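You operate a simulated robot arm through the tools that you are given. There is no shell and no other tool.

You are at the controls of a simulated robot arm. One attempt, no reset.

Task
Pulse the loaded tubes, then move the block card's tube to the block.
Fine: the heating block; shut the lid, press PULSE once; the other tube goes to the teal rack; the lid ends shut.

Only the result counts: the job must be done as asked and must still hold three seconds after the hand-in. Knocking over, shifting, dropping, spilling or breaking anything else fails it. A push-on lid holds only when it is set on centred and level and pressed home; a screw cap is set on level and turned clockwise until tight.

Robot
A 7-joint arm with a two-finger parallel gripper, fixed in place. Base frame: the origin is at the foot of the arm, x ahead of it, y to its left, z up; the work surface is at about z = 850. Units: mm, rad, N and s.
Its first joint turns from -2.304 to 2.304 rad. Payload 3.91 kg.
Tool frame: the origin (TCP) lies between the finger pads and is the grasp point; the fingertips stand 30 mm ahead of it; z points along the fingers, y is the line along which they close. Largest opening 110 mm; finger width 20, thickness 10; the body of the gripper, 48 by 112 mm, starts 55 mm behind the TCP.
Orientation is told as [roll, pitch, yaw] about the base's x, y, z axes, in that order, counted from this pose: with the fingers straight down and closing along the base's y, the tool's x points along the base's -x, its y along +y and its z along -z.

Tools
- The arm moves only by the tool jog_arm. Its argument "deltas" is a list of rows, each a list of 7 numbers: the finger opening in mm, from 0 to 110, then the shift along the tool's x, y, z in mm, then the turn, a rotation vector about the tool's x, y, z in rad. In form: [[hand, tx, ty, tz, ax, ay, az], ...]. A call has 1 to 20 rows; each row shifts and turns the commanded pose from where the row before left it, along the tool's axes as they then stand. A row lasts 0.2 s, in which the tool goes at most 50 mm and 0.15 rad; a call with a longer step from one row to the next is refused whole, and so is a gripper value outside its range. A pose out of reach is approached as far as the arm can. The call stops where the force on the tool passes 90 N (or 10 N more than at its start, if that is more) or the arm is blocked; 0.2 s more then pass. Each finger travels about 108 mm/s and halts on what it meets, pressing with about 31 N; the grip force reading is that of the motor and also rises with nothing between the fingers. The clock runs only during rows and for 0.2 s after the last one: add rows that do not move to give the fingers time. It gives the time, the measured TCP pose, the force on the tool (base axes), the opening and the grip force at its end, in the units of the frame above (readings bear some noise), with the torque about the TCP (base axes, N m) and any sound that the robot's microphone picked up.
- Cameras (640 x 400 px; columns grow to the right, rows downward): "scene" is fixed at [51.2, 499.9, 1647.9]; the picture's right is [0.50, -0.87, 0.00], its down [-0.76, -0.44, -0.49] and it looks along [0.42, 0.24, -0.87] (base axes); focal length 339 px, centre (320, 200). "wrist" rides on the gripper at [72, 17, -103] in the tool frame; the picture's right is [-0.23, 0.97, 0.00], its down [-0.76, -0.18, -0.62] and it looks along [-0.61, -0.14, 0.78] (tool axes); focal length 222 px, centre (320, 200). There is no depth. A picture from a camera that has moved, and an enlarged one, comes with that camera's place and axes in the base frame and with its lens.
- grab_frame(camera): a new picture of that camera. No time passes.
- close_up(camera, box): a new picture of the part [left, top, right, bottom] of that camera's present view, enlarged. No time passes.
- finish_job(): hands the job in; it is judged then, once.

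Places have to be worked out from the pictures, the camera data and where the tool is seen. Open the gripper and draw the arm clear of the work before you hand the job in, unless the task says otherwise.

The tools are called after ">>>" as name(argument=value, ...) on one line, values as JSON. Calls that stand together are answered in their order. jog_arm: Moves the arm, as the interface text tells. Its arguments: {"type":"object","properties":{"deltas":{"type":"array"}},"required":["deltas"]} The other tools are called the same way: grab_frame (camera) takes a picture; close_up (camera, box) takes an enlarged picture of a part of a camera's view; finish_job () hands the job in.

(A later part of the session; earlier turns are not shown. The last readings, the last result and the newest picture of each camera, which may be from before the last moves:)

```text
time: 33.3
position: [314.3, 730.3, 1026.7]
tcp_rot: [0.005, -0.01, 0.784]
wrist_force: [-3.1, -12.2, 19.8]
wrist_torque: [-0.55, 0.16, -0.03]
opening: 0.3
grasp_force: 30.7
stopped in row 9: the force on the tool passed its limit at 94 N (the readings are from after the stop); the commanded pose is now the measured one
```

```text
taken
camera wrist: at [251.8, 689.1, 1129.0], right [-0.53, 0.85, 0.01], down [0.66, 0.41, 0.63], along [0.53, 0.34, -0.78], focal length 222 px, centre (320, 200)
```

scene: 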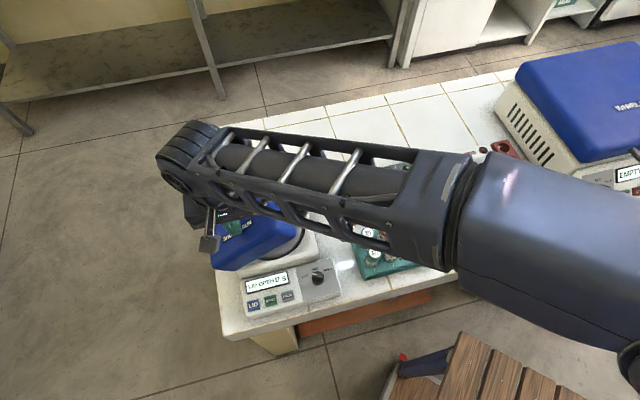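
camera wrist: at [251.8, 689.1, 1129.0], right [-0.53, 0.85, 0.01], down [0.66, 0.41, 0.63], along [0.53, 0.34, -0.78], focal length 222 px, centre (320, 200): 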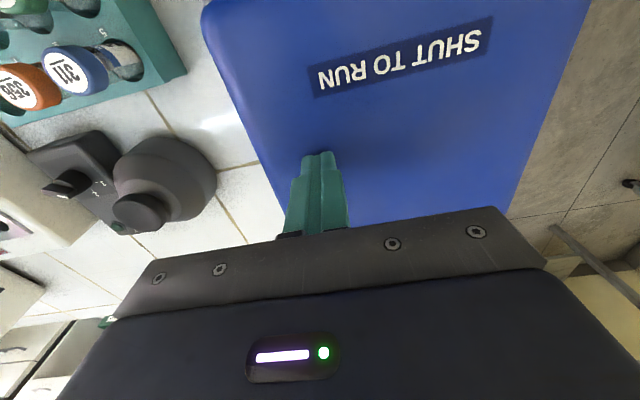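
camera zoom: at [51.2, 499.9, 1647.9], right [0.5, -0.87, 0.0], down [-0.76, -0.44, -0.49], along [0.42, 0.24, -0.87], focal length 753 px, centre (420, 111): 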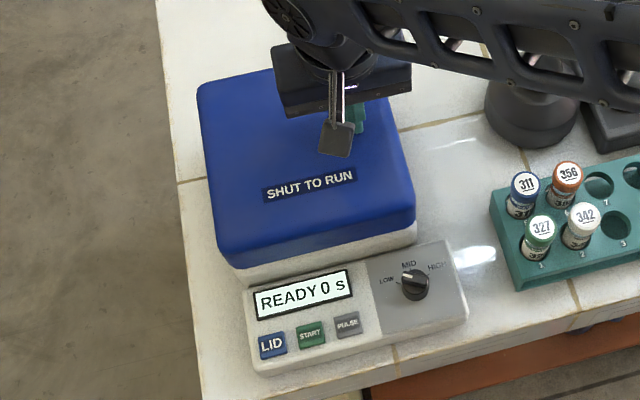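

Lid latched: display shows READY. PULSE triangulates to ≈(171,651,896). I'll lift, move above it and check before pressing.

>>> jog_arm(deltas=[[0, 0, 0, -40, 0, 0, 0], [0, 39.4, 11.4, 0, 0, 0, 0], [0, 39.4, 11.4, 0, 0, 0, 0], [0, 39.4, 11.4, 0, 0, 0, 0], [0, 39.4, 11.3, 0, 0, 0, 0], [0, 0, 0, 40, 0, 0, 0], [0, 0, 0, 40, 0, 0, 0], [0, 0, 0, 25, 0, 0, 0], [0, 0, 0, 0, 0, 0, 0]])

>>> close_up(camera="scene", box=[220, 200, 370, 330])

>>> grab_frame(camera="wrist")

```text
time: 35.3
position: [170.1, 653.8, 960.5]
tcp_rot: [0.005, -0.008, 0.783]
wrist_force: [0.5, 0.6, -0.1]
wrist_torque: [0.01, 0.0, 0.0]
opening: 0.0
grasp_force: 31.2
```

```text
3.08 times, centred on (295, 265) of scene
camera zoom: at [51.2, 499.9, 1647.9], right [0.5, -0.87, 0.0], down [-0.76, -0.44, -0.49], along [0.42, 0.24, -0.87], focal length 1042 px, centre (397, 0)
```

zoom: 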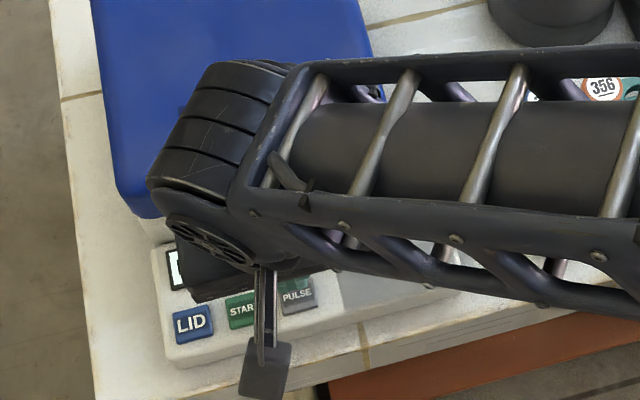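

```text
taken
camera wrist: at [107.5, 612.5, 1063.2], right [-0.53, 0.85, 0.01], down [0.66, 0.41, 0.63], along [0.53, 0.34, -0.78], focal length 222 px, centre (320, 200)
```

wrist: 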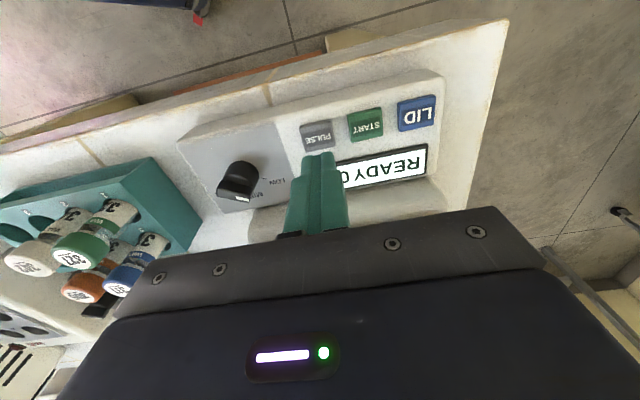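

The wrist view puts PULSE at ≈(168,648.5), so shift a few mm, then descend onto it in small steps.

>>> jog_arm(deltas=[[0, 5, -2, 14, 0, 0, 0], [0, 0, 0, 14, 0, 0, 0], [0, 0, 0, 3, 0, 0, 0], [0, 0, 0, 2, 0, 0, 0], [0, 0, 0, 2, 0, 0, 0]])

>>> grab_frame(camera="wrist")

```text
time: 36.5
position: [168.6, 647.9, 923.4]
tcp_rot: [0.005, -0.01, 0.783]
wrist_force: [-1.3, 0.8, 2.7]
wrist_torque: [0.03, 0.06, 0.0]
opening: 0.0
grasp_force: 30.9
heard: click
```

```text
taken
camera wrist: at [106.5, 606.8, 1026.2], right [-0.53, 0.85, 0.01], down [0.66, 0.41, 0.63], along [0.53, 0.34, -0.78], focal length 222 px, centre (320, 200)
```

wrist: 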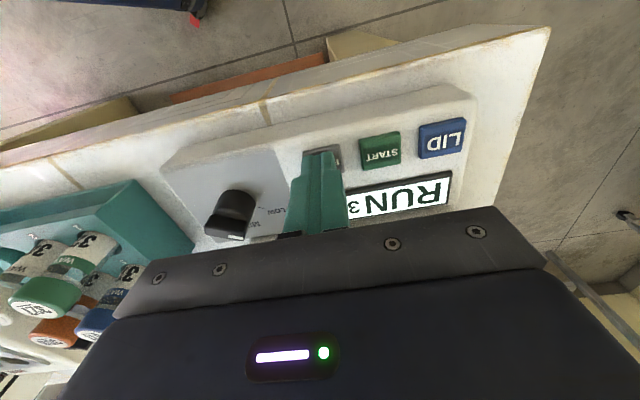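

Clicked; the display shows RUN. Lift straight off and let it run.

>>> jog_arm(deltas=[[0, 0, 0, -15, 0, 0, 0], [0, 0, 0, -25, 0, 0, 0], [0, 0, 0, 0, 0, 0, 0], [0, 0, 0, 0, 0, 0, 0], [0, 0, 0, 0, 0, 0, 0], [0, 0, 0, 0, 0, 0, 0], [0, 0, 0, 0, 0, 0, 0], [0, 0, 0, 0, 0, 0, 0]])

>>> grab_frame(camera="wrist")

```text
time: 38.3
position: [168.7, 647.8, 962.5]
tcp_rot: [0.003, -0.007, 0.783]
wrist_force: [0.9, -1.2, -0.4]
wrist_torque: [0.06, -0.01, 0.01]
opening: 0.4
grasp_force: 30.6
```

```text
taken
camera wrist: at [106.3, 606.4, 1065.0], right [-0.53, 0.85, 0.01], down [0.66, 0.41, 0.63], along [0.53, 0.34, -0.78], focal length 222 px, centre (320, 200)
```

wrist: 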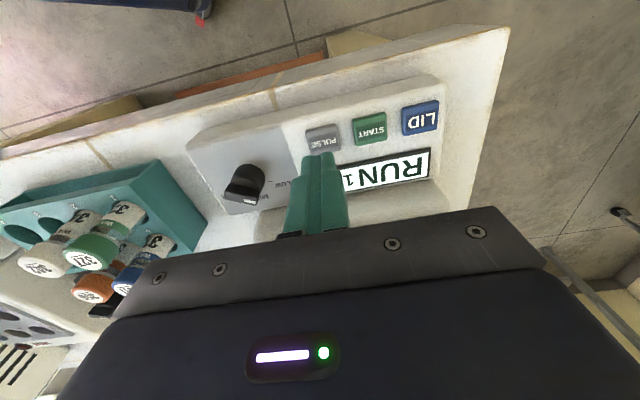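

RUN is counting down. Move above LID (≈(114,702)) and wait for the run to end.

>>> jog_arm(deltas=[[0, 0, 38, 0, 0, 0, 0], [0, 0, 38, 0, 0, 0, 0], [0, 0, 0, 0, 0, 0, 0], [0, 0, 0, 0, 0, 0, 0], [0, 0, 0, 0, 0, 0, 0], [0, 0, 0, 0, 0, 0, 0], [0, 0, 0, 0, 0, 0, 0], [0, 0, 0, 0, 0, 0, 0], [0, 0, 0, 0, 0, 0, 0], [0, 0, 0, 0, 0, 0, 0], [0, 0, 0, 0, 0, 0, 0], [0, 0, 0, 0, 0, 0, 0], [0, 0, 0, 0, 0, 0, 0], [0, 0, 0, 0, 0, 0, 0], [0, 0, 0, 0, 0, 0, 0], [0, 0, 0, 0, 0, 0, 0], [0, 0, 0, 0, 0, 0, 0]])

>>> grab_frame(camera="wrist")

>>> close_up(camera="scene", box=[180, 180, 370, 330])

```text
time: 41.9
position: [115.8, 702.0, 962.6]
tcp_rot: [0.004, -0.01, 0.783]
wrist_force: [-0.2, 0.2, 0.4]
wrist_torque: [0.02, 0.01, -0.01]
opening: 0.3
grasp_force: 31.4
```

```text
taken
camera wrist: at [53.1, 659.3, 1065.5], right [-0.53, 0.85, 0.01], down [0.66, 0.41, 0.63], along [0.53, 0.34, -0.78], focal length 222 px, centre (320, 200)
```

wrist: 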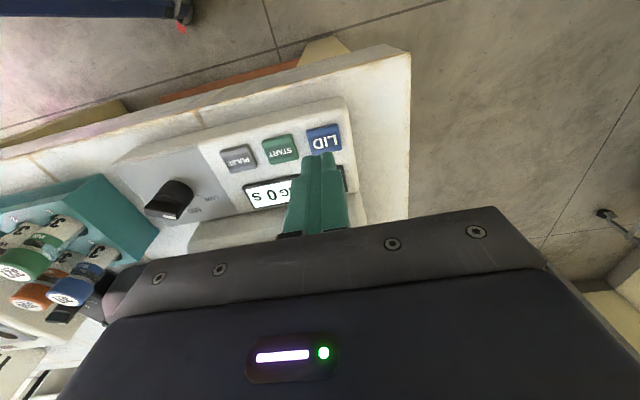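

```text
2.67 times, centred on (275, 255) of scene
camera zoom: at [51.2, 499.9, 1647.9], right [0.5, -0.87, 0.0], down [-0.76, -0.44, -0.49], along [0.42, 0.24, -0.87], focal length 903 px, centre (440, 53)
```

zoom: 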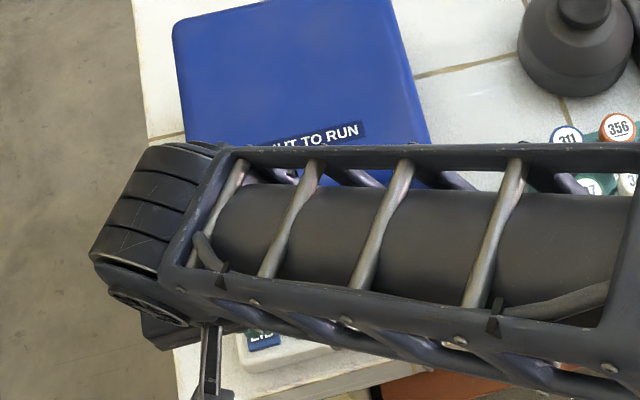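

Display shows "…G 0 s" (still braking). Wait a few more seconds.

>>> jog_arm(deltas=[[0, 4, 0, 0, 0, 0, 0], [0, 0, 0, 0, 0, 0, 0], [0, 0, 0, 0, 0, 0, 0], [0, 0, 0, 0, 0, 0, 0], [0, 0, 0, 0, 0, 0, 0], [0, 0, 0, 0, 0, 0, 0], [0, 0, 0, 0, 0, 0, 0], [0, 0, 0, 0, 0, 0, 0], [0, 0, 0, 0, 0, 0, 0], [0, 0, 0, 0, 0, 0, 0], [0, 0, 0, 0, 0, 0, 0], [0, 0, 0, 0, 0, 0, 0], [0, 0, 0, 0, 0, 0, 0], [0, 0, 0, 0, 0, 0, 0], [0, 0, 0, 0, 0, 0, 0], [0, 0, 0, 0, 0, 0, 0]])

>>> close_up(camera="wrist", box=[200, 90, 400, 240])

```text
time: 45.3
position: [112.6, 697.3, 963.9]
tcp_rot: [0.002, -0.009, 0.783]
wrist_force: [-0.2, 0.3, 0.1]
wrist_torque: [-0.01, -0.04, -0.02]
opening: 0.0
grasp_force: 31.1
```

```text
2.67 times, centred on (300, 165) of wrist
camera zoom: at [50.3, 656.7, 1066.3], right [-0.53, 0.85, 0.01], down [0.66, 0.41, 0.63], along [0.53, 0.34, -0.78], focal length 592 px, centre (373, 293)
```

zoom: 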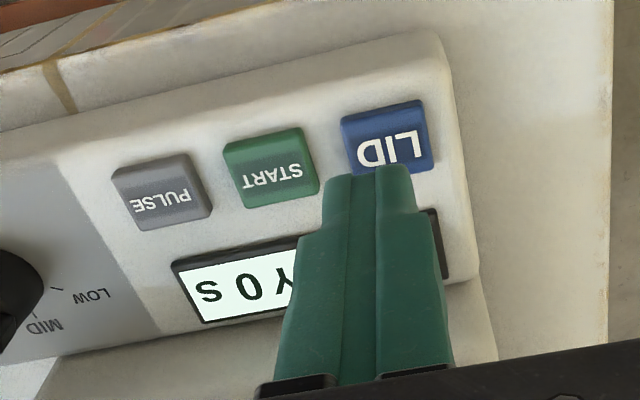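

Display is back to "…Y 0 s" (READY). Press LID.

>>> jog_arm(deltas=[[0, 0, 1, 16, 0, 0, 0], [0, 0, 0, 16, 0, 0, 0], [0, 0, 0, 3, 0, 0, 0], [0, 0, 0, 3, 0, 0, 0], [0, 0, 0, 2, 0, 0, 0]])

>>> grab_frame(camera="scene")

>>> grab_frame(camera="wrist")

```text
time: 46.5
position: [111.8, 698.5, 924.4]
tcp_rot: [0.005, -0.008, 0.783]
wrist_force: [0.9, -0.2, 3.7]
wrist_torque: [-0.03, -0.03, -0.03]
opening: 0.2
grasp_force: 31.0
heard: click
```

```text
taken
```

scene: 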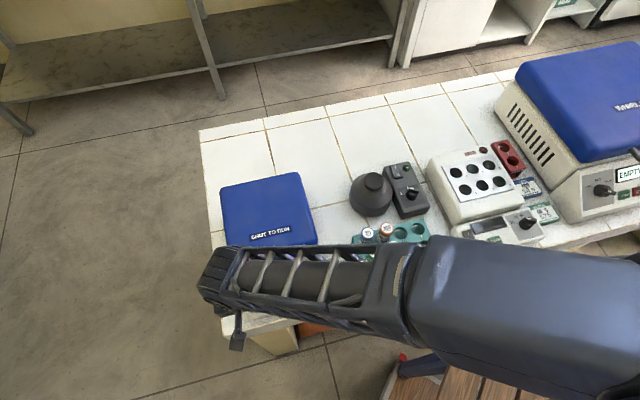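

```text
taken
camera wrist: at [49.3, 658.1, 1026.1], right [-0.53, 0.85, 0.01], down [0.66, 0.41, 0.63], along [0.53, 0.34, -0.78], focal length 222 px, centre (320, 200)
```

wrist: 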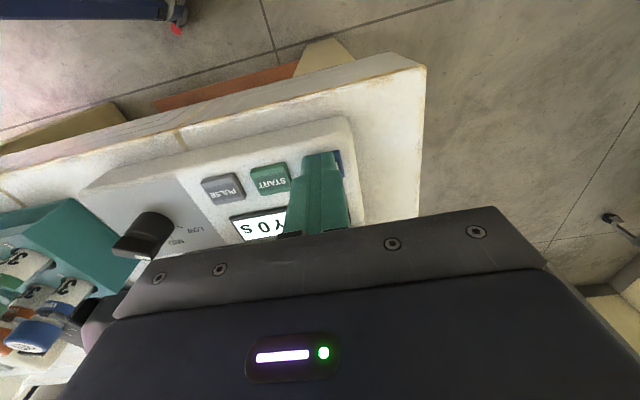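

Clicked. Lift off and see whether the lid pops open.

>>> jog_arm(deltas=[[0, 0, 0, -20, 0, 0, 0], [0, 0, 0, -30, 0, 0, 0], [0, 20, 0, -40, 0, 0, 0], [0, 40, 0, -40, 0, 0, 0], [0, 40, 0, 0, 0, 0, 0], [0, 0, 0, 0, 0, 0, 0], [0, 0, 0, 0, 0, 0, 0]])

>>> grab_frame(camera="scene")

>>> grab_frame(camera="wrist")

```text
refused: row 4 steps farther than a row can; nothing moved
```

```text
taken
```

scene: 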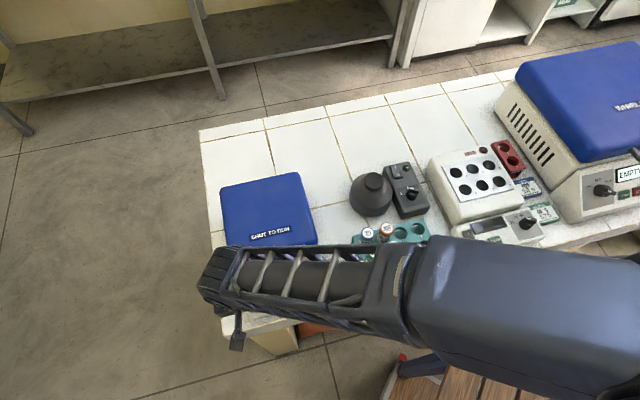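

```text
taken
camera wrist: at [49.3, 658.1, 1026.1], right [-0.53, 0.85, 0.01], down [0.66, 0.41, 0.63], along [0.53, 0.34, -0.78], focal length 222 px, centre (320, 200)
```

wrist: 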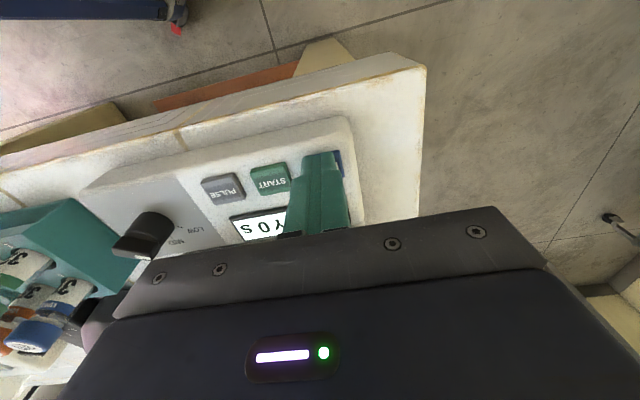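

One row was too long; repeat with smaller steps.

>>> jog_arm(deltas=[[0, 0, 0, -20, 0, 0, 0], [0, 0, 0, -30, 0, 0, 0], [0, 20, 0, -40, 0, 0, 0], [0, 30, 0, -35, 0, 0, 0], [0, 40, 0, 0, 0, 0, 0], [0, 0, 0, 0, 0, 0, 0], [0, 0, 0, 0, 0, 0, 0]])

>>> grab_frame(camera="scene")

>>> grab_frame(camera="wrist")

```text
time: 48.1
position: [48.8, 634.2, 1048.0]
tcp_rot: [0.005, -0.008, 0.785]
wrist_force: [0.5, 0.3, 0.2]
wrist_torque: [-0.03, -0.02, 0.02]
opening: 0.0
grasp_force: 31.4
```

```text
taken
```

scene: 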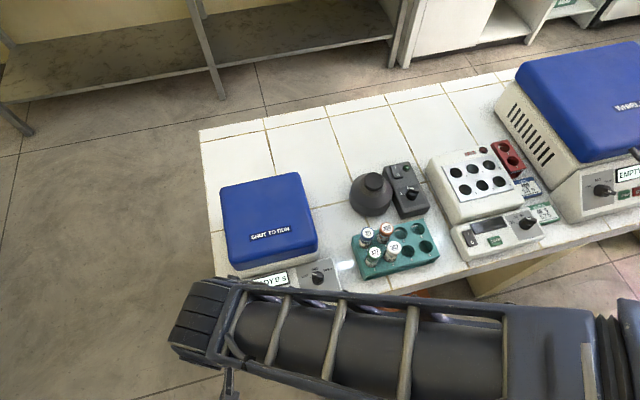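

```text
taken
camera wrist: at [-13.7, 593.6, 1150.0], right [-0.53, 0.85, 0.01], down [0.66, 0.41, 0.63], along [0.53, 0.34, -0.78], focal length 222 px, centre (320, 200)
```

wrist: 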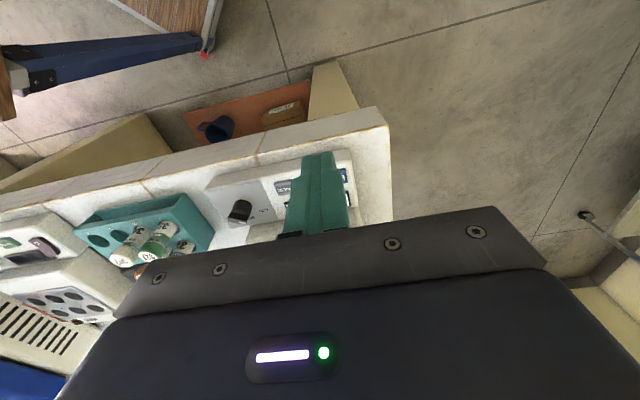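

Lid stays down; check the display and lid closely.

>>> close_up(camera="scene", box=[210, 160, 360, 300])

>>> close_up(camera="wrist", box=[200, 100, 420, 240])

```text
2.86 times, centred on (285, 230) of scene
camera zoom: at [51.2, 499.9, 1647.9], right [0.5, -0.87, 0.0], down [-0.76, -0.44, -0.49], along [0.42, 0.24, -0.87], focal length 968 px, centre (420, 114)
```

zoom: 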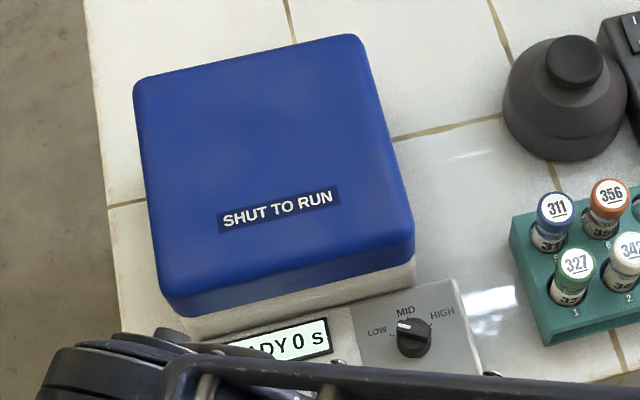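

```text
2.86 times, centred on (310, 170) of wrist
camera zoom: at [-13.7, 593.6, 1150.0], right [-0.53, 0.85, 0.01], down [0.66, 0.41, 0.63], along [0.53, 0.34, -0.78], focal length 635 px, centre (349, 286)
```

zoom: 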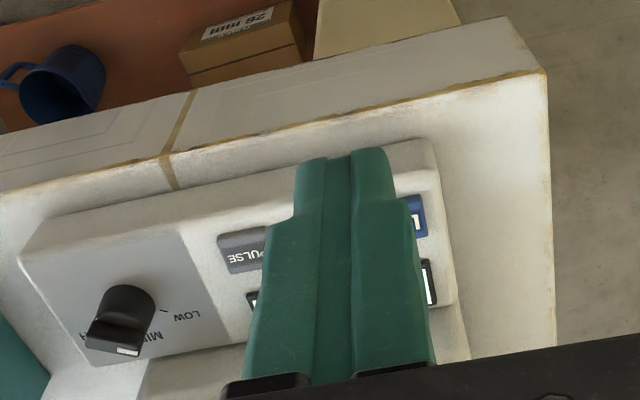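

Display still READY and lid down. I'll press LID again, a little deeper and longer, and watch during the hold.

>>> jog_arm(deltas=[[0, -40, 0, 0, 0, 0, 0], [0, -30, 0, 30, 0, 0, 0], [0, -20, 1, 40, 0, 0, 0], [0, 0, 0, 30, 0, 0, 0], [0, 0, 0, 18, 0, 0, 0], [0, 0, 0, 3, 0, 0, 0], [0, 0, 0, 2, 0, 0, 0], [0, 0, 0, 2, 0, 0, 0], [0, 0, 0, 1, 0, 0, 0], [0, 0, 0, 0, 0, 0, 0], [0, 0, 0, 0, 0, 0, 0]])

>>> close_up(camera="scene", box=[210, 160, 360, 300])

>>> grab_frame(camera="wrist")

```text
time: 50.5
position: [110.6, 699.5, 922.8]
tcp_rot: [0.005, -0.009, 0.784]
wrist_force: [-0.5, 2.3, 6.9]
wrist_torque: [0.01, 0.02, -0.01]
opening: 0.0
grasp_force: 30.6
heard: click
```

```text
2.86 times, centred on (285, 230) of scene
camera zoom: at [51.2, 499.9, 1647.9], right [0.5, -0.87, 0.0], down [-0.76, -0.44, -0.49], along [0.42, 0.24, -0.87], focal length 968 px, centre (420, 114)
```

zoom: 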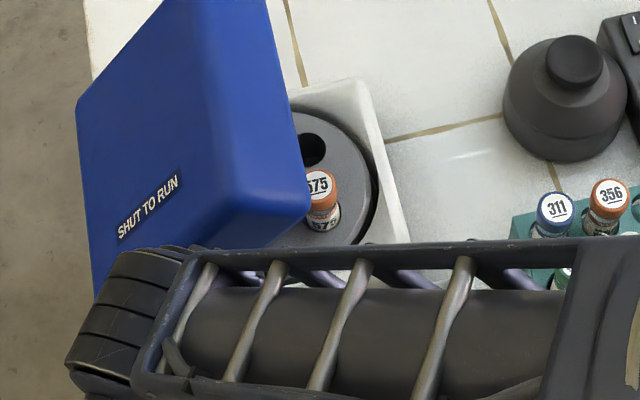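

```text
taken
camera wrist: at [48.0, 659.0, 1024.9], right [-0.53, 0.85, 0.01], down [0.66, 0.41, 0.63], along [0.53, 0.34, -0.78], focal length 222 px, centre (320, 200)
```

wrist: 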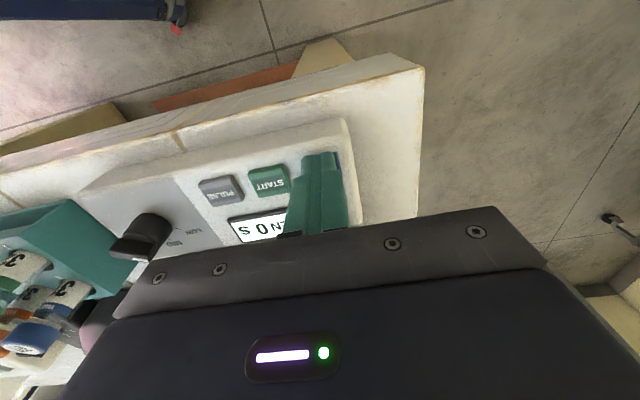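

The lid is popping open now. Hold a moment, then lift away and look.

>>> jog_arm(deltas=[[0, 0, 0, 0, 0, 0, 0], [0, 0, 0, 0, 0, 0, 0], [0, 0, 0, 0, 0, 0, 0]])

>>> grab_frame(camera="scene")

```text
time: 51.3
position: [111.4, 699.9, 920.8]
tcp_rot: [0.003, -0.01, 0.783]
wrist_force: [-0.8, 1.2, 8.3]
wrist_torque: [-0.02, -0.01, 0.0]
opening: 0.0
grasp_force: 31.0
```

```text
taken
```

scene: 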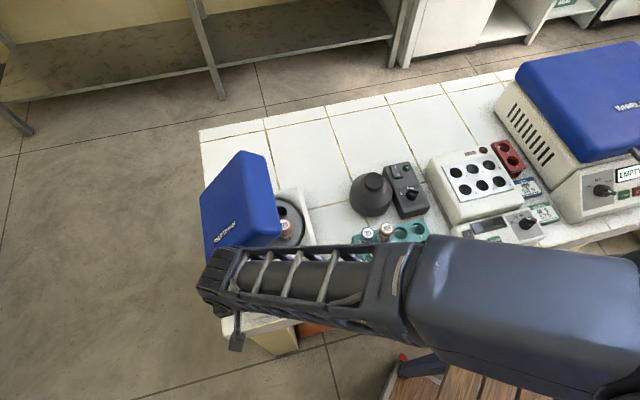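

The lid has stopped part-open. Raise the hand and move clear to see its angle.

>>> jog_arm(deltas=[[0, 0, 0, -20, 0, 0, 0], [0, 10, 0, -30, 0, 0, 0], [0, 30, 0, -35, 0, 0, 0], [0, 30, 0, -35, 0, 0, 0], [0, 40, 0, -25, 0, 0, 0], [0, 10, -40, -25, 0, 0, 0], [0, 0, -40, -25, 0, 0, 0], [0, 0, -40, -25, 0, 0, 0], [0, 0, 0, 0, 0, 0, 0]])

>>> grab_frame(camera="scene")

>>> grab_frame(camera="wrist")

```text
time: 53.3
position: [107.8, 525.5, 1138.3]
tcp_rot: [0.003, -0.006, 0.784]
wrist_force: [-0.3, 0.7, -0.5]
wrist_torque: [0.02, 0.04, -0.02]
opening: 0.0
grasp_force: 31.2
```

```text
taken
```

scene: 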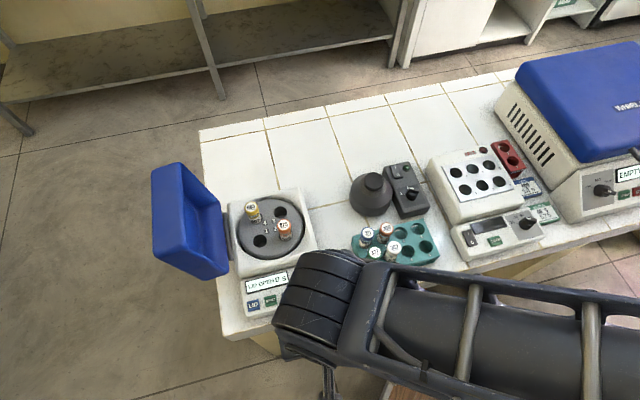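

```text
taken
camera wrist: at [46.4, 486.1, 1241.9], right [-0.53, 0.85, 0.01], down [0.66, 0.41, 0.63], along [0.53, 0.33, -0.78], focal length 222 px, centre (320, 200)
```

wrist: 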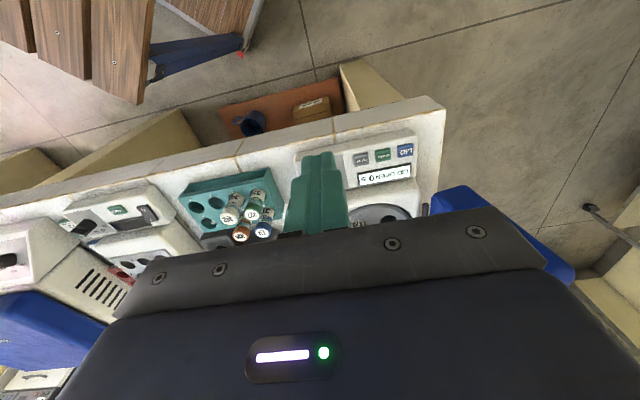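

The lid opened fully by itself. Check the tubes' positions and labels now.

>>> close_up(camera="scene", box=[215, 175, 325, 275])

>>> close_up(camera="scene", box=[335, 200, 455, 290])

>>> close_up(camera="scene", box=[420, 120, 560, 260])

```text
4.00 times, centred on (270, 225) of scene
camera zoom: at [51.2, 499.9, 1647.9], right [0.5, -0.87, 0.0], down [-0.76, -0.44, -0.49], along [0.42, 0.24, -0.87], focal length 1355 px, centre (520, 100)
```

zoom: 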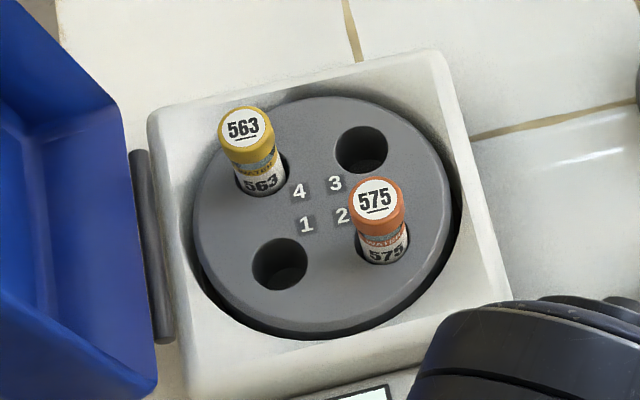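

```text
4.44 times, centred on (395, 245) of scene
camera zoom: at [51.2, 499.9, 1647.9], right [0.5, -0.87, 0.0], down [-0.76, -0.44, -0.49], along [0.42, 0.24, -0.87], focal length 1505 px, centre (-13, 0)
```

zoom: 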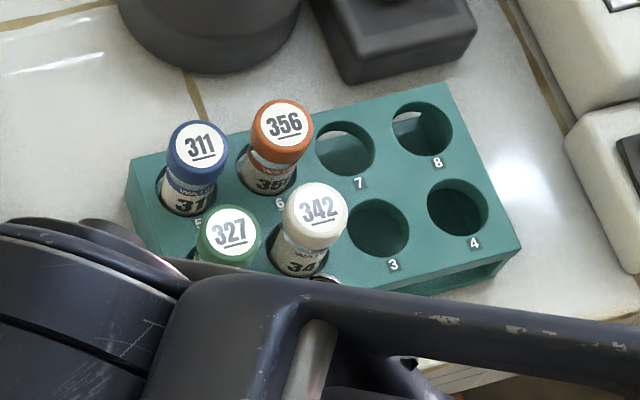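

```text
2.86 times, centred on (490, 190) of scene
camera zoom: at [51.2, 499.9, 1647.9], right [0.5, -0.87, 0.0], down [-0.76, -0.44, -0.49], along [0.42, 0.24, -0.87], focal length 968 px, centre (-166, 229)
```

zoom: 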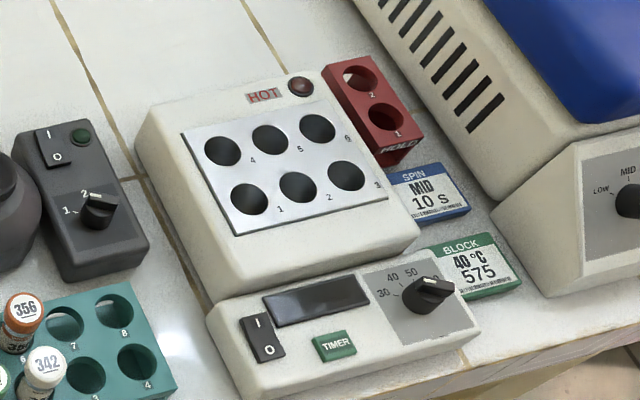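

Rotor positions are unchanged: 575 ≈ (279.5,721), 563 ≈ (279.5,806.5), cap tops z≈988. Heating block wells triangulate: well 1 ≈ (609,402), top z≈922. Move above tube 575 with fingers open to 60 mm and check alignment.

>>> jog_arm(deltas=[[30, -43.3, 2.8, 0, 0, 0, 0], [60, -43.3, 2.8, 0, 0, 0, 0], [60, -43.3, 2.8, 0, 0, 0, 0], [60, -43.3, 2.8, 0, 0, 0, 0], [60, -43.3, 2.8, 0, 0, 0, 0], [60, -43.3, 3, 0, 0, 0, 0], [60, 0, 0, 35, 0, 0, 0], [60, 0, 0, 35, 0, 0, 0], [60, 0, 0, 0, 0, 0, 0]])

>>> grab_frame(camera="wrist")

>>> close_up(camera="scene", box=[200, 150, 350, 290])

```text
time: 55.3
position: [282.4, 725.2, 1072.6]
tcp_rot: [0.004, -0.007, 0.785]
wrist_force: [-1.1, -0.1, -0.7]
wrist_torque: [0.02, 0.0, 0.01]
opening: 59.9
grasp_force: 0.1
```

```text
taken
camera wrist: at [219.4, 684.0, 1176.1], right [-0.53, 0.85, 0.01], down [0.66, 0.41, 0.63], along [0.53, 0.34, -0.78], focal length 222 px, centre (320, 200)
```

wrist: 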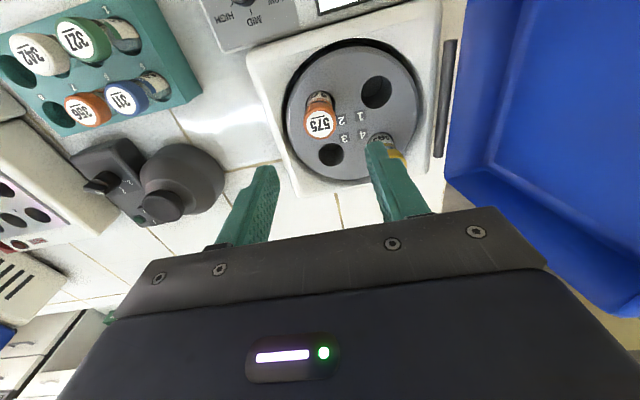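

```text
2.86 times, centred on (275, 220) of scene
camera zoom: at [51.2, 499.9, 1647.9], right [0.5, -0.87, 0.0], down [-0.76, -0.44, -0.49], along [0.42, 0.24, -0.87], focal length 968 px, centre (449, 143)
```

zoom: 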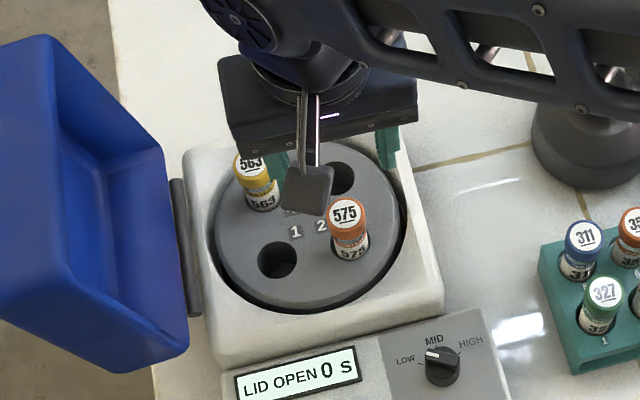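

Wrist view confirms 575 at ≈(279.3,720.5). Correct the offset and tilt, descend with fingers around the cap, then close.

>>> jog_arm(deltas=[[60, 5.5, -1.1, 0, -0.002, 0.0078, 0], [60, 0, 0, 30, 0, 0, 0], [60, 0, 0, 30, 0, 0, 0], [60, 0, 0, 30, 0, 0, 0], [60, 0, 0, 6, 0, 0, 0], [60, 0, 0, 0, 0, 0, 0]])

>>> grab_frame(camera="wrist")

>>> close_up(camera="scene", box=[200, 150, 350, 290])

```text
time: 56.7
position: [278.8, 720.9, 976.8]
tcp_rot: [0.007, 0.001, 0.784]
wrist_force: [0.0, 0.3, 0.2]
wrist_torque: [0.04, -0.01, 0.01]
opening: 60.3
grasp_force: 0.1
```

```text
taken
camera wrist: at [216.5, 680.2, 1080.5], right [-0.53, 0.85, 0.01], down [0.67, 0.41, 0.62], along [0.53, 0.33, -0.78], focal length 222 px, centre (320, 200)
```

wrist: 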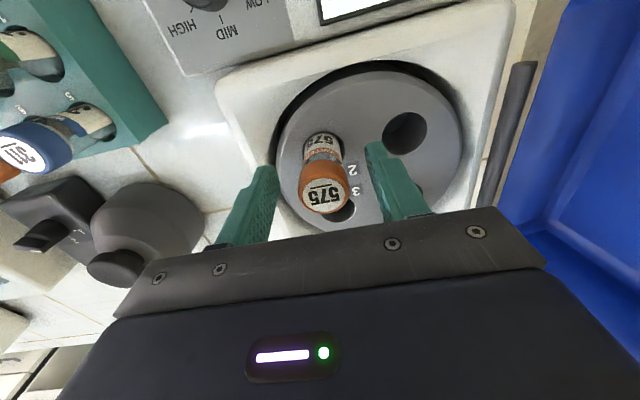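

```text
2.86 times, centred on (275, 220) of scene
camera zoom: at [51.2, 499.9, 1647.9], right [0.5, -0.87, 0.0], down [-0.76, -0.44, -0.49], along [0.42, 0.24, -0.87], focal length 968 px, centre (449, 143)
```

zoom: 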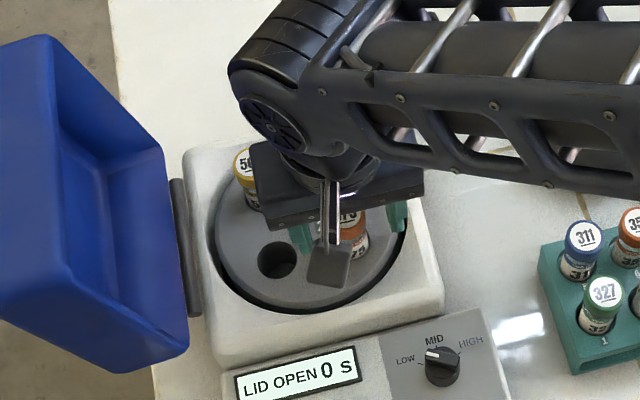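

Tube sits centred between the fingers. Nudge 1.5 mm and close on it.

>>> jog_arm(deltas=[[60, 1.5, 0, 0, 0, 0, 0], [30, 0, 0, 0, 0, 0, 0], [5, 0, 0, 0, 0, 0, 0], [5, 0, 0, 0, 0, 0, 0], [5, 0, 0, 0, 0, 0, 0]])

>>> grab_frame(camera="wrist")

```text
time: 57.9
position: [277.7, 719.1, 977.4]
tcp_rot: [0.007, -0.001, 0.783]
wrist_force: [-0.2, 1.1, -0.5]
wrist_torque: [0.05, 0.05, -0.02]
opening: 28.5
grasp_force: 31.4
```

```text
taken
camera wrist: at [215.7, 679.3, 1080.4], right [-0.53, 0.85, 0.01], down [0.67, 0.41, 0.62], along [0.53, 0.33, -0.78], focal length 222 px, centre (320, 200)
```

wrist: 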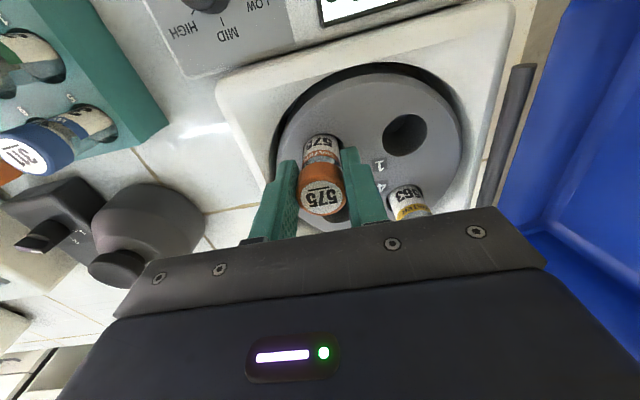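

Gripped: opening 28.5 mm matches the cap. Lift straight up slowly.

>>> jog_arm(deltas=[[5, 0, 0, -10, 0, 0, 0], [5, 0, 0, -15, 0, 0, 0], [5, 0, 0, -25, 0, 0, 0], [5, 0, 0, -30, 0, 0, 0], [5, 0, 0, -35, 0, 0, 0], [5, 0, 0, -35, 0, 0, 0], [5, 0, 0, 0, 0, 0, 0]])

>>> grab_frame(camera="wrist")

>>> close_up(camera="scene", box=[200, 130, 350, 290])

```text
time: 59.5
position: [278.6, 719.6, 1126.1]
tcp_rot: [0.007, 0.0, 0.783]
wrist_force: [-0.6, -0.1, -0.9]
wrist_torque: [0.0, 0.0, 0.0]
opening: 28.6
grasp_force: 31.6
```

```text
taken
camera wrist: at [217.0, 678.6, 1231.5], right [-0.53, 0.85, 0.01], down [0.67, 0.41, 0.62], along [0.53, 0.33, -0.78], focal length 222 px, centre (320, 200)
```

wrist: 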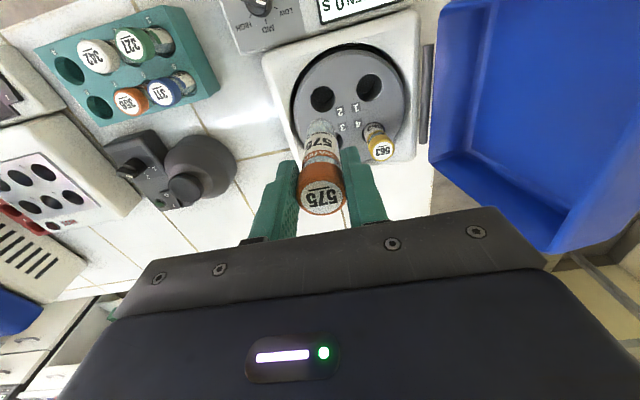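

```text
2.50 times, centred on (275, 210) of scene
camera zoom: at [51.2, 499.9, 1647.9], right [0.5, -0.87, 0.0], down [-0.76, -0.44, -0.49], along [0.42, 0.24, -0.87], focal length 847 px, centre (432, 175)
```

zoom: 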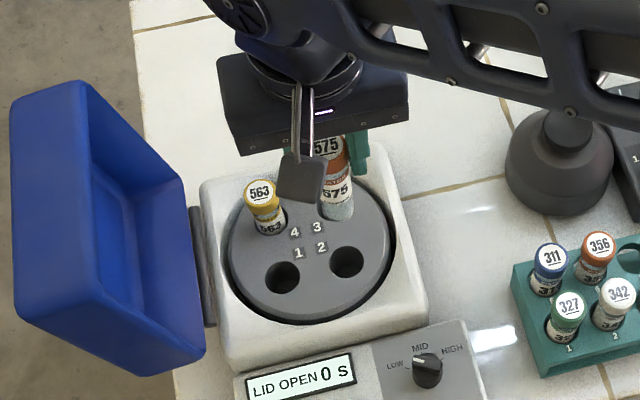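

Tube 575 is out (~92 mm long, held vertical). Carry it along −h at this height to above well 1 of the heating block.

>>> jog_arm(deltas=[[5, -0.9, -45.8, 0, 0, 0, 0], [5, -0.9, -45.8, 0, 0, 0, 0], [5, -0.9, -45.8, 0, 0, 0, 0], [5, -0.9, -45.8, 0, 0, 0, 0], [5, -0.9, -45.8, 0, 0, 0, 0], [5, -0.9, -45.8, 0, 0, 0, 0], [5, -0.9, -45.8, 0, 0, 0, 0], [5, -0.9, -45.8, 0, 0, 0, 0], [5, -0.9, -45.8, 0, 0, 0, 0], [5, -0.9, -45.8, 0, 0, 0, 0], [5, 0, 0, 0, 0, 0, 0], [5, 0, 0, 0, 0, 0, 0]])

>>> grab_frame(camera="wrist")

>>> close_up(camera="wrist", box=[220, 40, 440, 240])

>>> grab_frame(camera="scene")

```text
time: 62.1
position: [608.2, 400.3, 1125.1]
tcp_rot: [0.008, 0.0, 0.784]
wrist_force: [-0.4, 0.0, -1.0]
wrist_torque: [0.0, 0.02, 0.0]
opening: 28.7
grasp_force: 30.9
```

```text
taken
camera wrist: at [546.7, 360.0, 1228.2], right [-0.53, 0.85, 0.01], down [0.67, 0.41, 0.62], along [0.53, 0.33, -0.78], focal length 222 px, centre (320, 200)
```

wrist: 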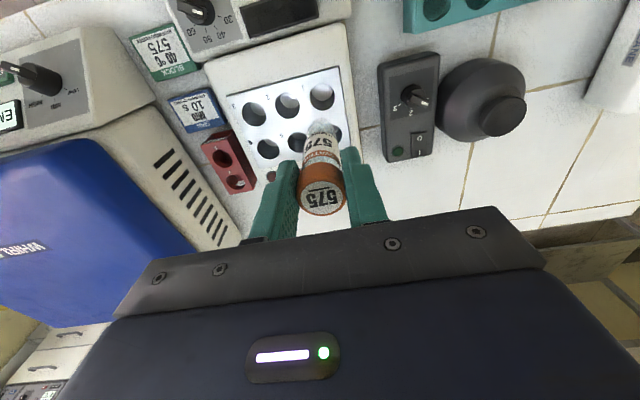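

```text
2.00 times, centred on (330, 140) of wrist
camera zoom: at [546.7, 360.0, 1228.2], right [-0.53, 0.85, 0.01], down [0.67, 0.41, 0.62], along [0.53, 0.33, -0.78], focal length 444 px, centre (300, 320)
```

zoom: 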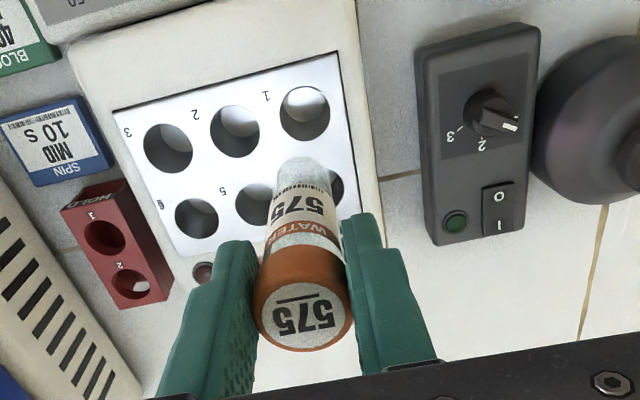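

```text
taken
```

scene: 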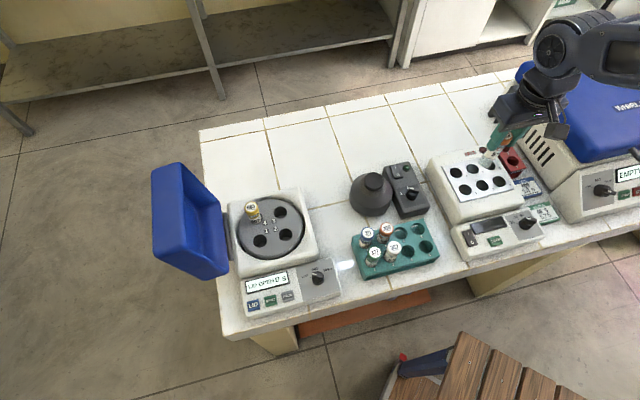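

Well 1 from both cameras: ≈(608.5,403). Apply a small offset and tilt correction and lower to just above the well.

>>> jog_arm(deltas=[[5, -2, 1.5, 0, 0.0057, 0.0057, 0], [5, 0, 0, 35, 0, 0, 0], [5, 0, 0, 35, 0, 0, 0], [5, 0, 0, 35, 0, 0, 0], [5, 0, 0, 10, 0, 0, 0], [5, 0, 0, 0, 0, 0, 0]])

>>> close_up(camera="wrist", box=[220, 40, 440, 240])

>>> close_up(camera="scene", box=[410, 100, 550, 230])

```text
time: 63.5
position: [607.3, 402.1, 1009.9]
tcp_rot: [-0.001, 0.004, 0.783]
wrist_force: [1.2, 3.6, 22.9]
wrist_torque: [0.35, -0.33, 0.01]
opening: 28.4
grasp_force: 31.0
```

```text
2.00 times, centred on (330, 140) of wrist
camera zoom: at [547.0, 361.9, 1114.1], right [-0.53, 0.85, 0.0], down [0.67, 0.41, 0.62], along [0.53, 0.33, -0.78], focal length 444 px, centre (300, 320)
```

zoom: 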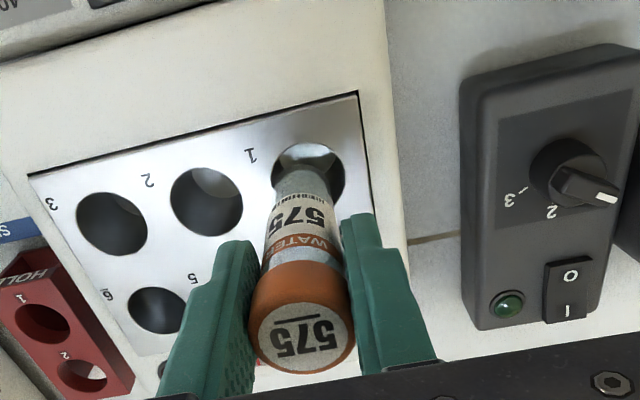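

```text
3.08 times, centred on (480, 165) of scene
camera zoom: at [51.2, 499.9, 1647.9], right [0.5, -0.87, 0.0], down [-0.76, -0.44, -0.49], along [0.42, 0.24, -0.87], focal length 1042 px, centre (-172, 308)
```

zoom: 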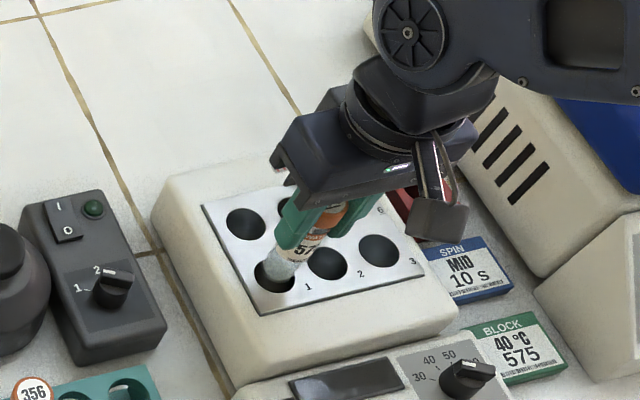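

Upward force 23 N: the tube bottom caught the well's rim (on the +p side) and slid ~6 mm up in the grip. Raise 25 mm and inspect from both cameras.

>>> jog_arm(deltas=[[5, 0, 0, -12, 0, 0, 0], [5, 0, 0, -15, 0, 0, 0], [5, 0, 0, 0, 0, 0, 0]])

>>> close_up(camera="wrist", box=[250, 70, 380, 220])

>>> close_up(camera="scene", box=[450, 130, 530, 210])

```text
time: 64.3
position: [608.1, 404.4, 1035.4]
tcp_rot: [0.002, 0.008, 0.784]
wrist_force: [0.2, -0.9, -0.9]
wrist_torque: [0.03, 0.01, 0.01]
opening: 28.6
grasp_force: 31.2
```

```text
2.67 times, centred on (315, 145) of wrist
camera zoom: at [546.6, 363.2, 1138.8], right [-0.53, 0.85, 0.0], down [0.67, 0.41, 0.62], along [0.53, 0.33, -0.79], focal length 592 px, centre (333, 347)
```

zoom: 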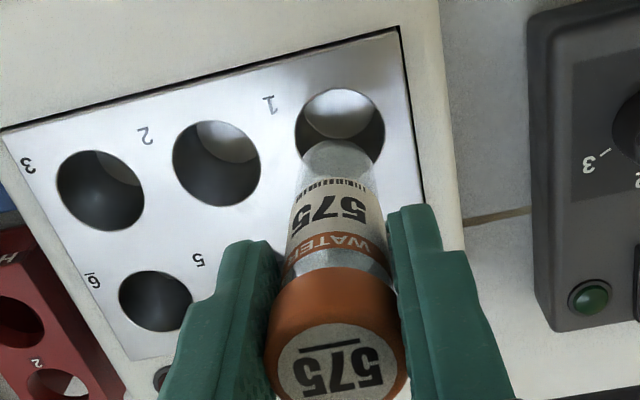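

```text
5.00 times, centred on (490, 170) of scene
camera zoom: at [51.2, 499.9, 1647.9], right [0.5, -0.87, 0.0], down [-0.76, -0.44, -0.49], along [0.42, 0.24, -0.87], focal length 1694 px, centre (-530, 350)
```

zoom: 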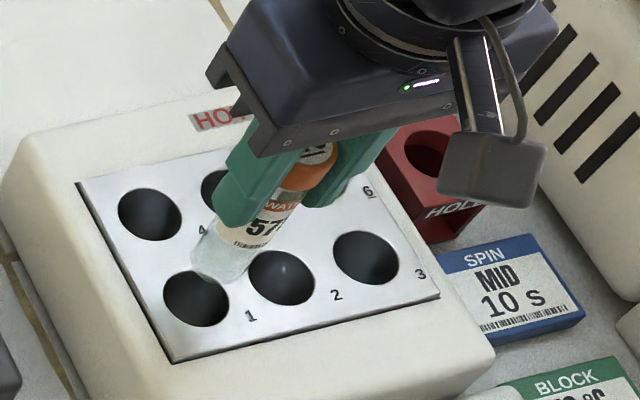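

Both views put the tube within ~2–3 mm of the well axis; I'll centre it better (−p 1, −h 1.2), level the tool, and lower slowly, reading the force.

>>> jog_arm(deltas=[[5, 1, -1.2, 0, 0.0071, -0.0042, 0], [5, 0, 0, 10, 0, 0, 0], [5, 0, 0, 8, 0, 0, 0], [5, 0, 0, 4, 0, 0, 0], [5, 0, 0, 2, 0, 0, 0], [5, 0, 0, 2, 0, 0, 0], [5, 0, 0, 2, 0, 0, 0], [5, 0, 0, 0, 0, 0, 0]])

>>> close_up(camera="wrist", box=[250, 70, 380, 220])

>>> close_up(camera="scene", box=[450, 130, 530, 210])

```text
time: 66.1
position: [608.9, 401.5, 1008.5]
tcp_rot: [-0.007, -0.001, 0.785]
wrist_force: [-0.4, 0.9, 25.7]
wrist_torque: [0.17, -0.25, 0.01]
opening: 28.6
grasp_force: 30.6
```

```text
2.67 times, centred on (315, 145) of wrist
camera zoom: at [545.8, 362.0, 1112.1], right [-0.53, 0.85, -0.01], down [0.66, 0.41, 0.63], along [0.53, 0.33, -0.78], focal length 592 px, centre (333, 347)
```

zoom: 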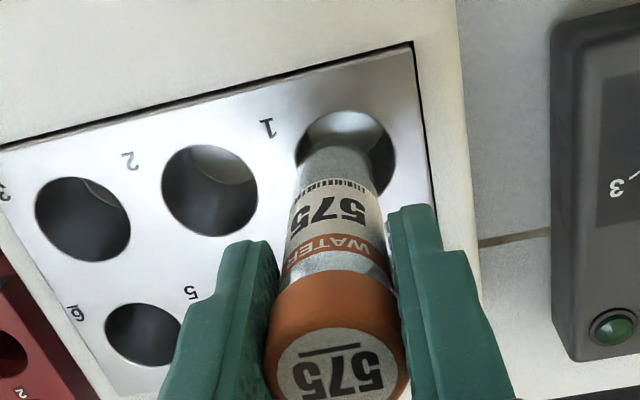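

```text
5.00 times, centred on (490, 170) of scene
camera zoom: at [51.2, 499.9, 1647.9], right [0.5, -0.87, 0.0], down [-0.76, -0.44, -0.49], along [0.42, 0.24, -0.87], focal length 1694 px, centre (-530, 350)
```

zoom: 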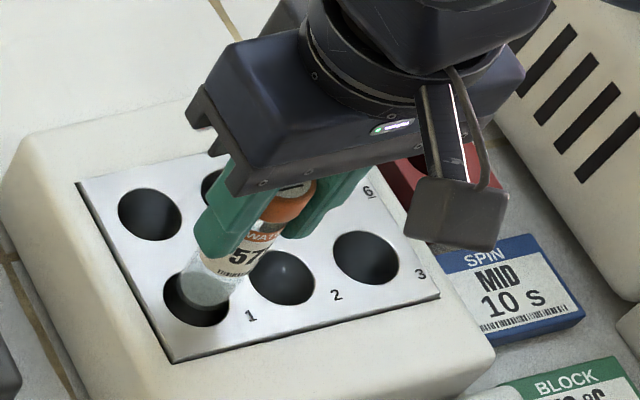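

Again contact at the rim; torque and the wrist view both say the tube bottom is ~4–5 mm too far to +p. Raise, shift −p 4.5 mm and +h 1 mm, retry slowly.

>>> jog_arm(deltas=[[5, 0, 0, -10, 0, 0, 0], [5, 4.5, 1, 0, -0.0042, 0.0057, 0], [5, 0, 0, 0, 0, 0, 0], [5, 0, 0, 4, 0, 0, 0], [5, 0, 0, 3, 0, 0, 0], [5, 0, 0, 3, 0, 0, 0], [5, 0, 0, 0, 0, 0, 0]])

>>> close_up(camera="wrist", box=[250, 70, 380, 220])

>>> close_up(camera="scene", box=[450, 130, 530, 210])

```text
time: 67.7
position: [604.5, 398.7, 1008.7]
tcp_rot: [-0.002, 0.005, 0.784]
wrist_force: [-0.5, -1.0, 12.8]
wrist_torque: [-0.15, -0.1, 0.04]
opening: 28.4
grasp_force: 30.6
```

```text
2.67 times, centred on (315, 145) of wrist
camera zoom: at [542.4, 359.2, 1112.6], right [-0.53, 0.85, 0.0], down [0.67, 0.42, 0.62], along [0.53, 0.32, -0.79], focal length 592 px, centre (333, 347)
```

zoom: 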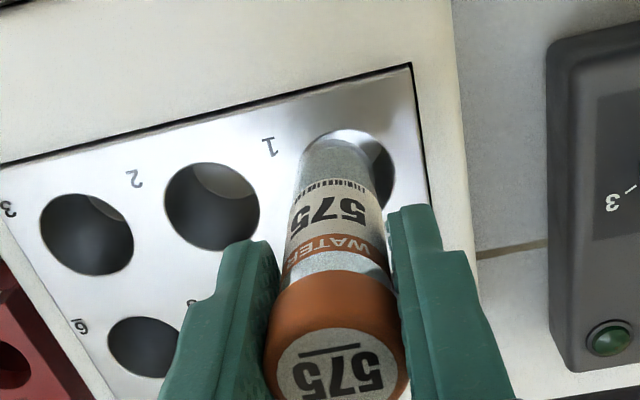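

```text
5.00 times, centred on (490, 170) of scene
camera zoom: at [51.2, 499.9, 1647.9], right [0.5, -0.87, 0.0], down [-0.76, -0.44, -0.49], along [0.42, 0.24, -0.87], focal length 1694 px, centre (-530, 350)
```

zoom: 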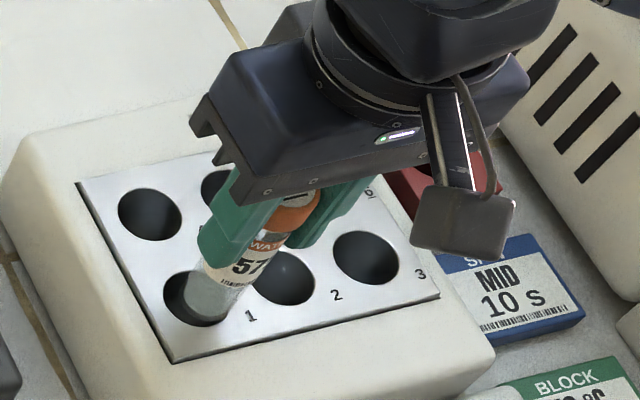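

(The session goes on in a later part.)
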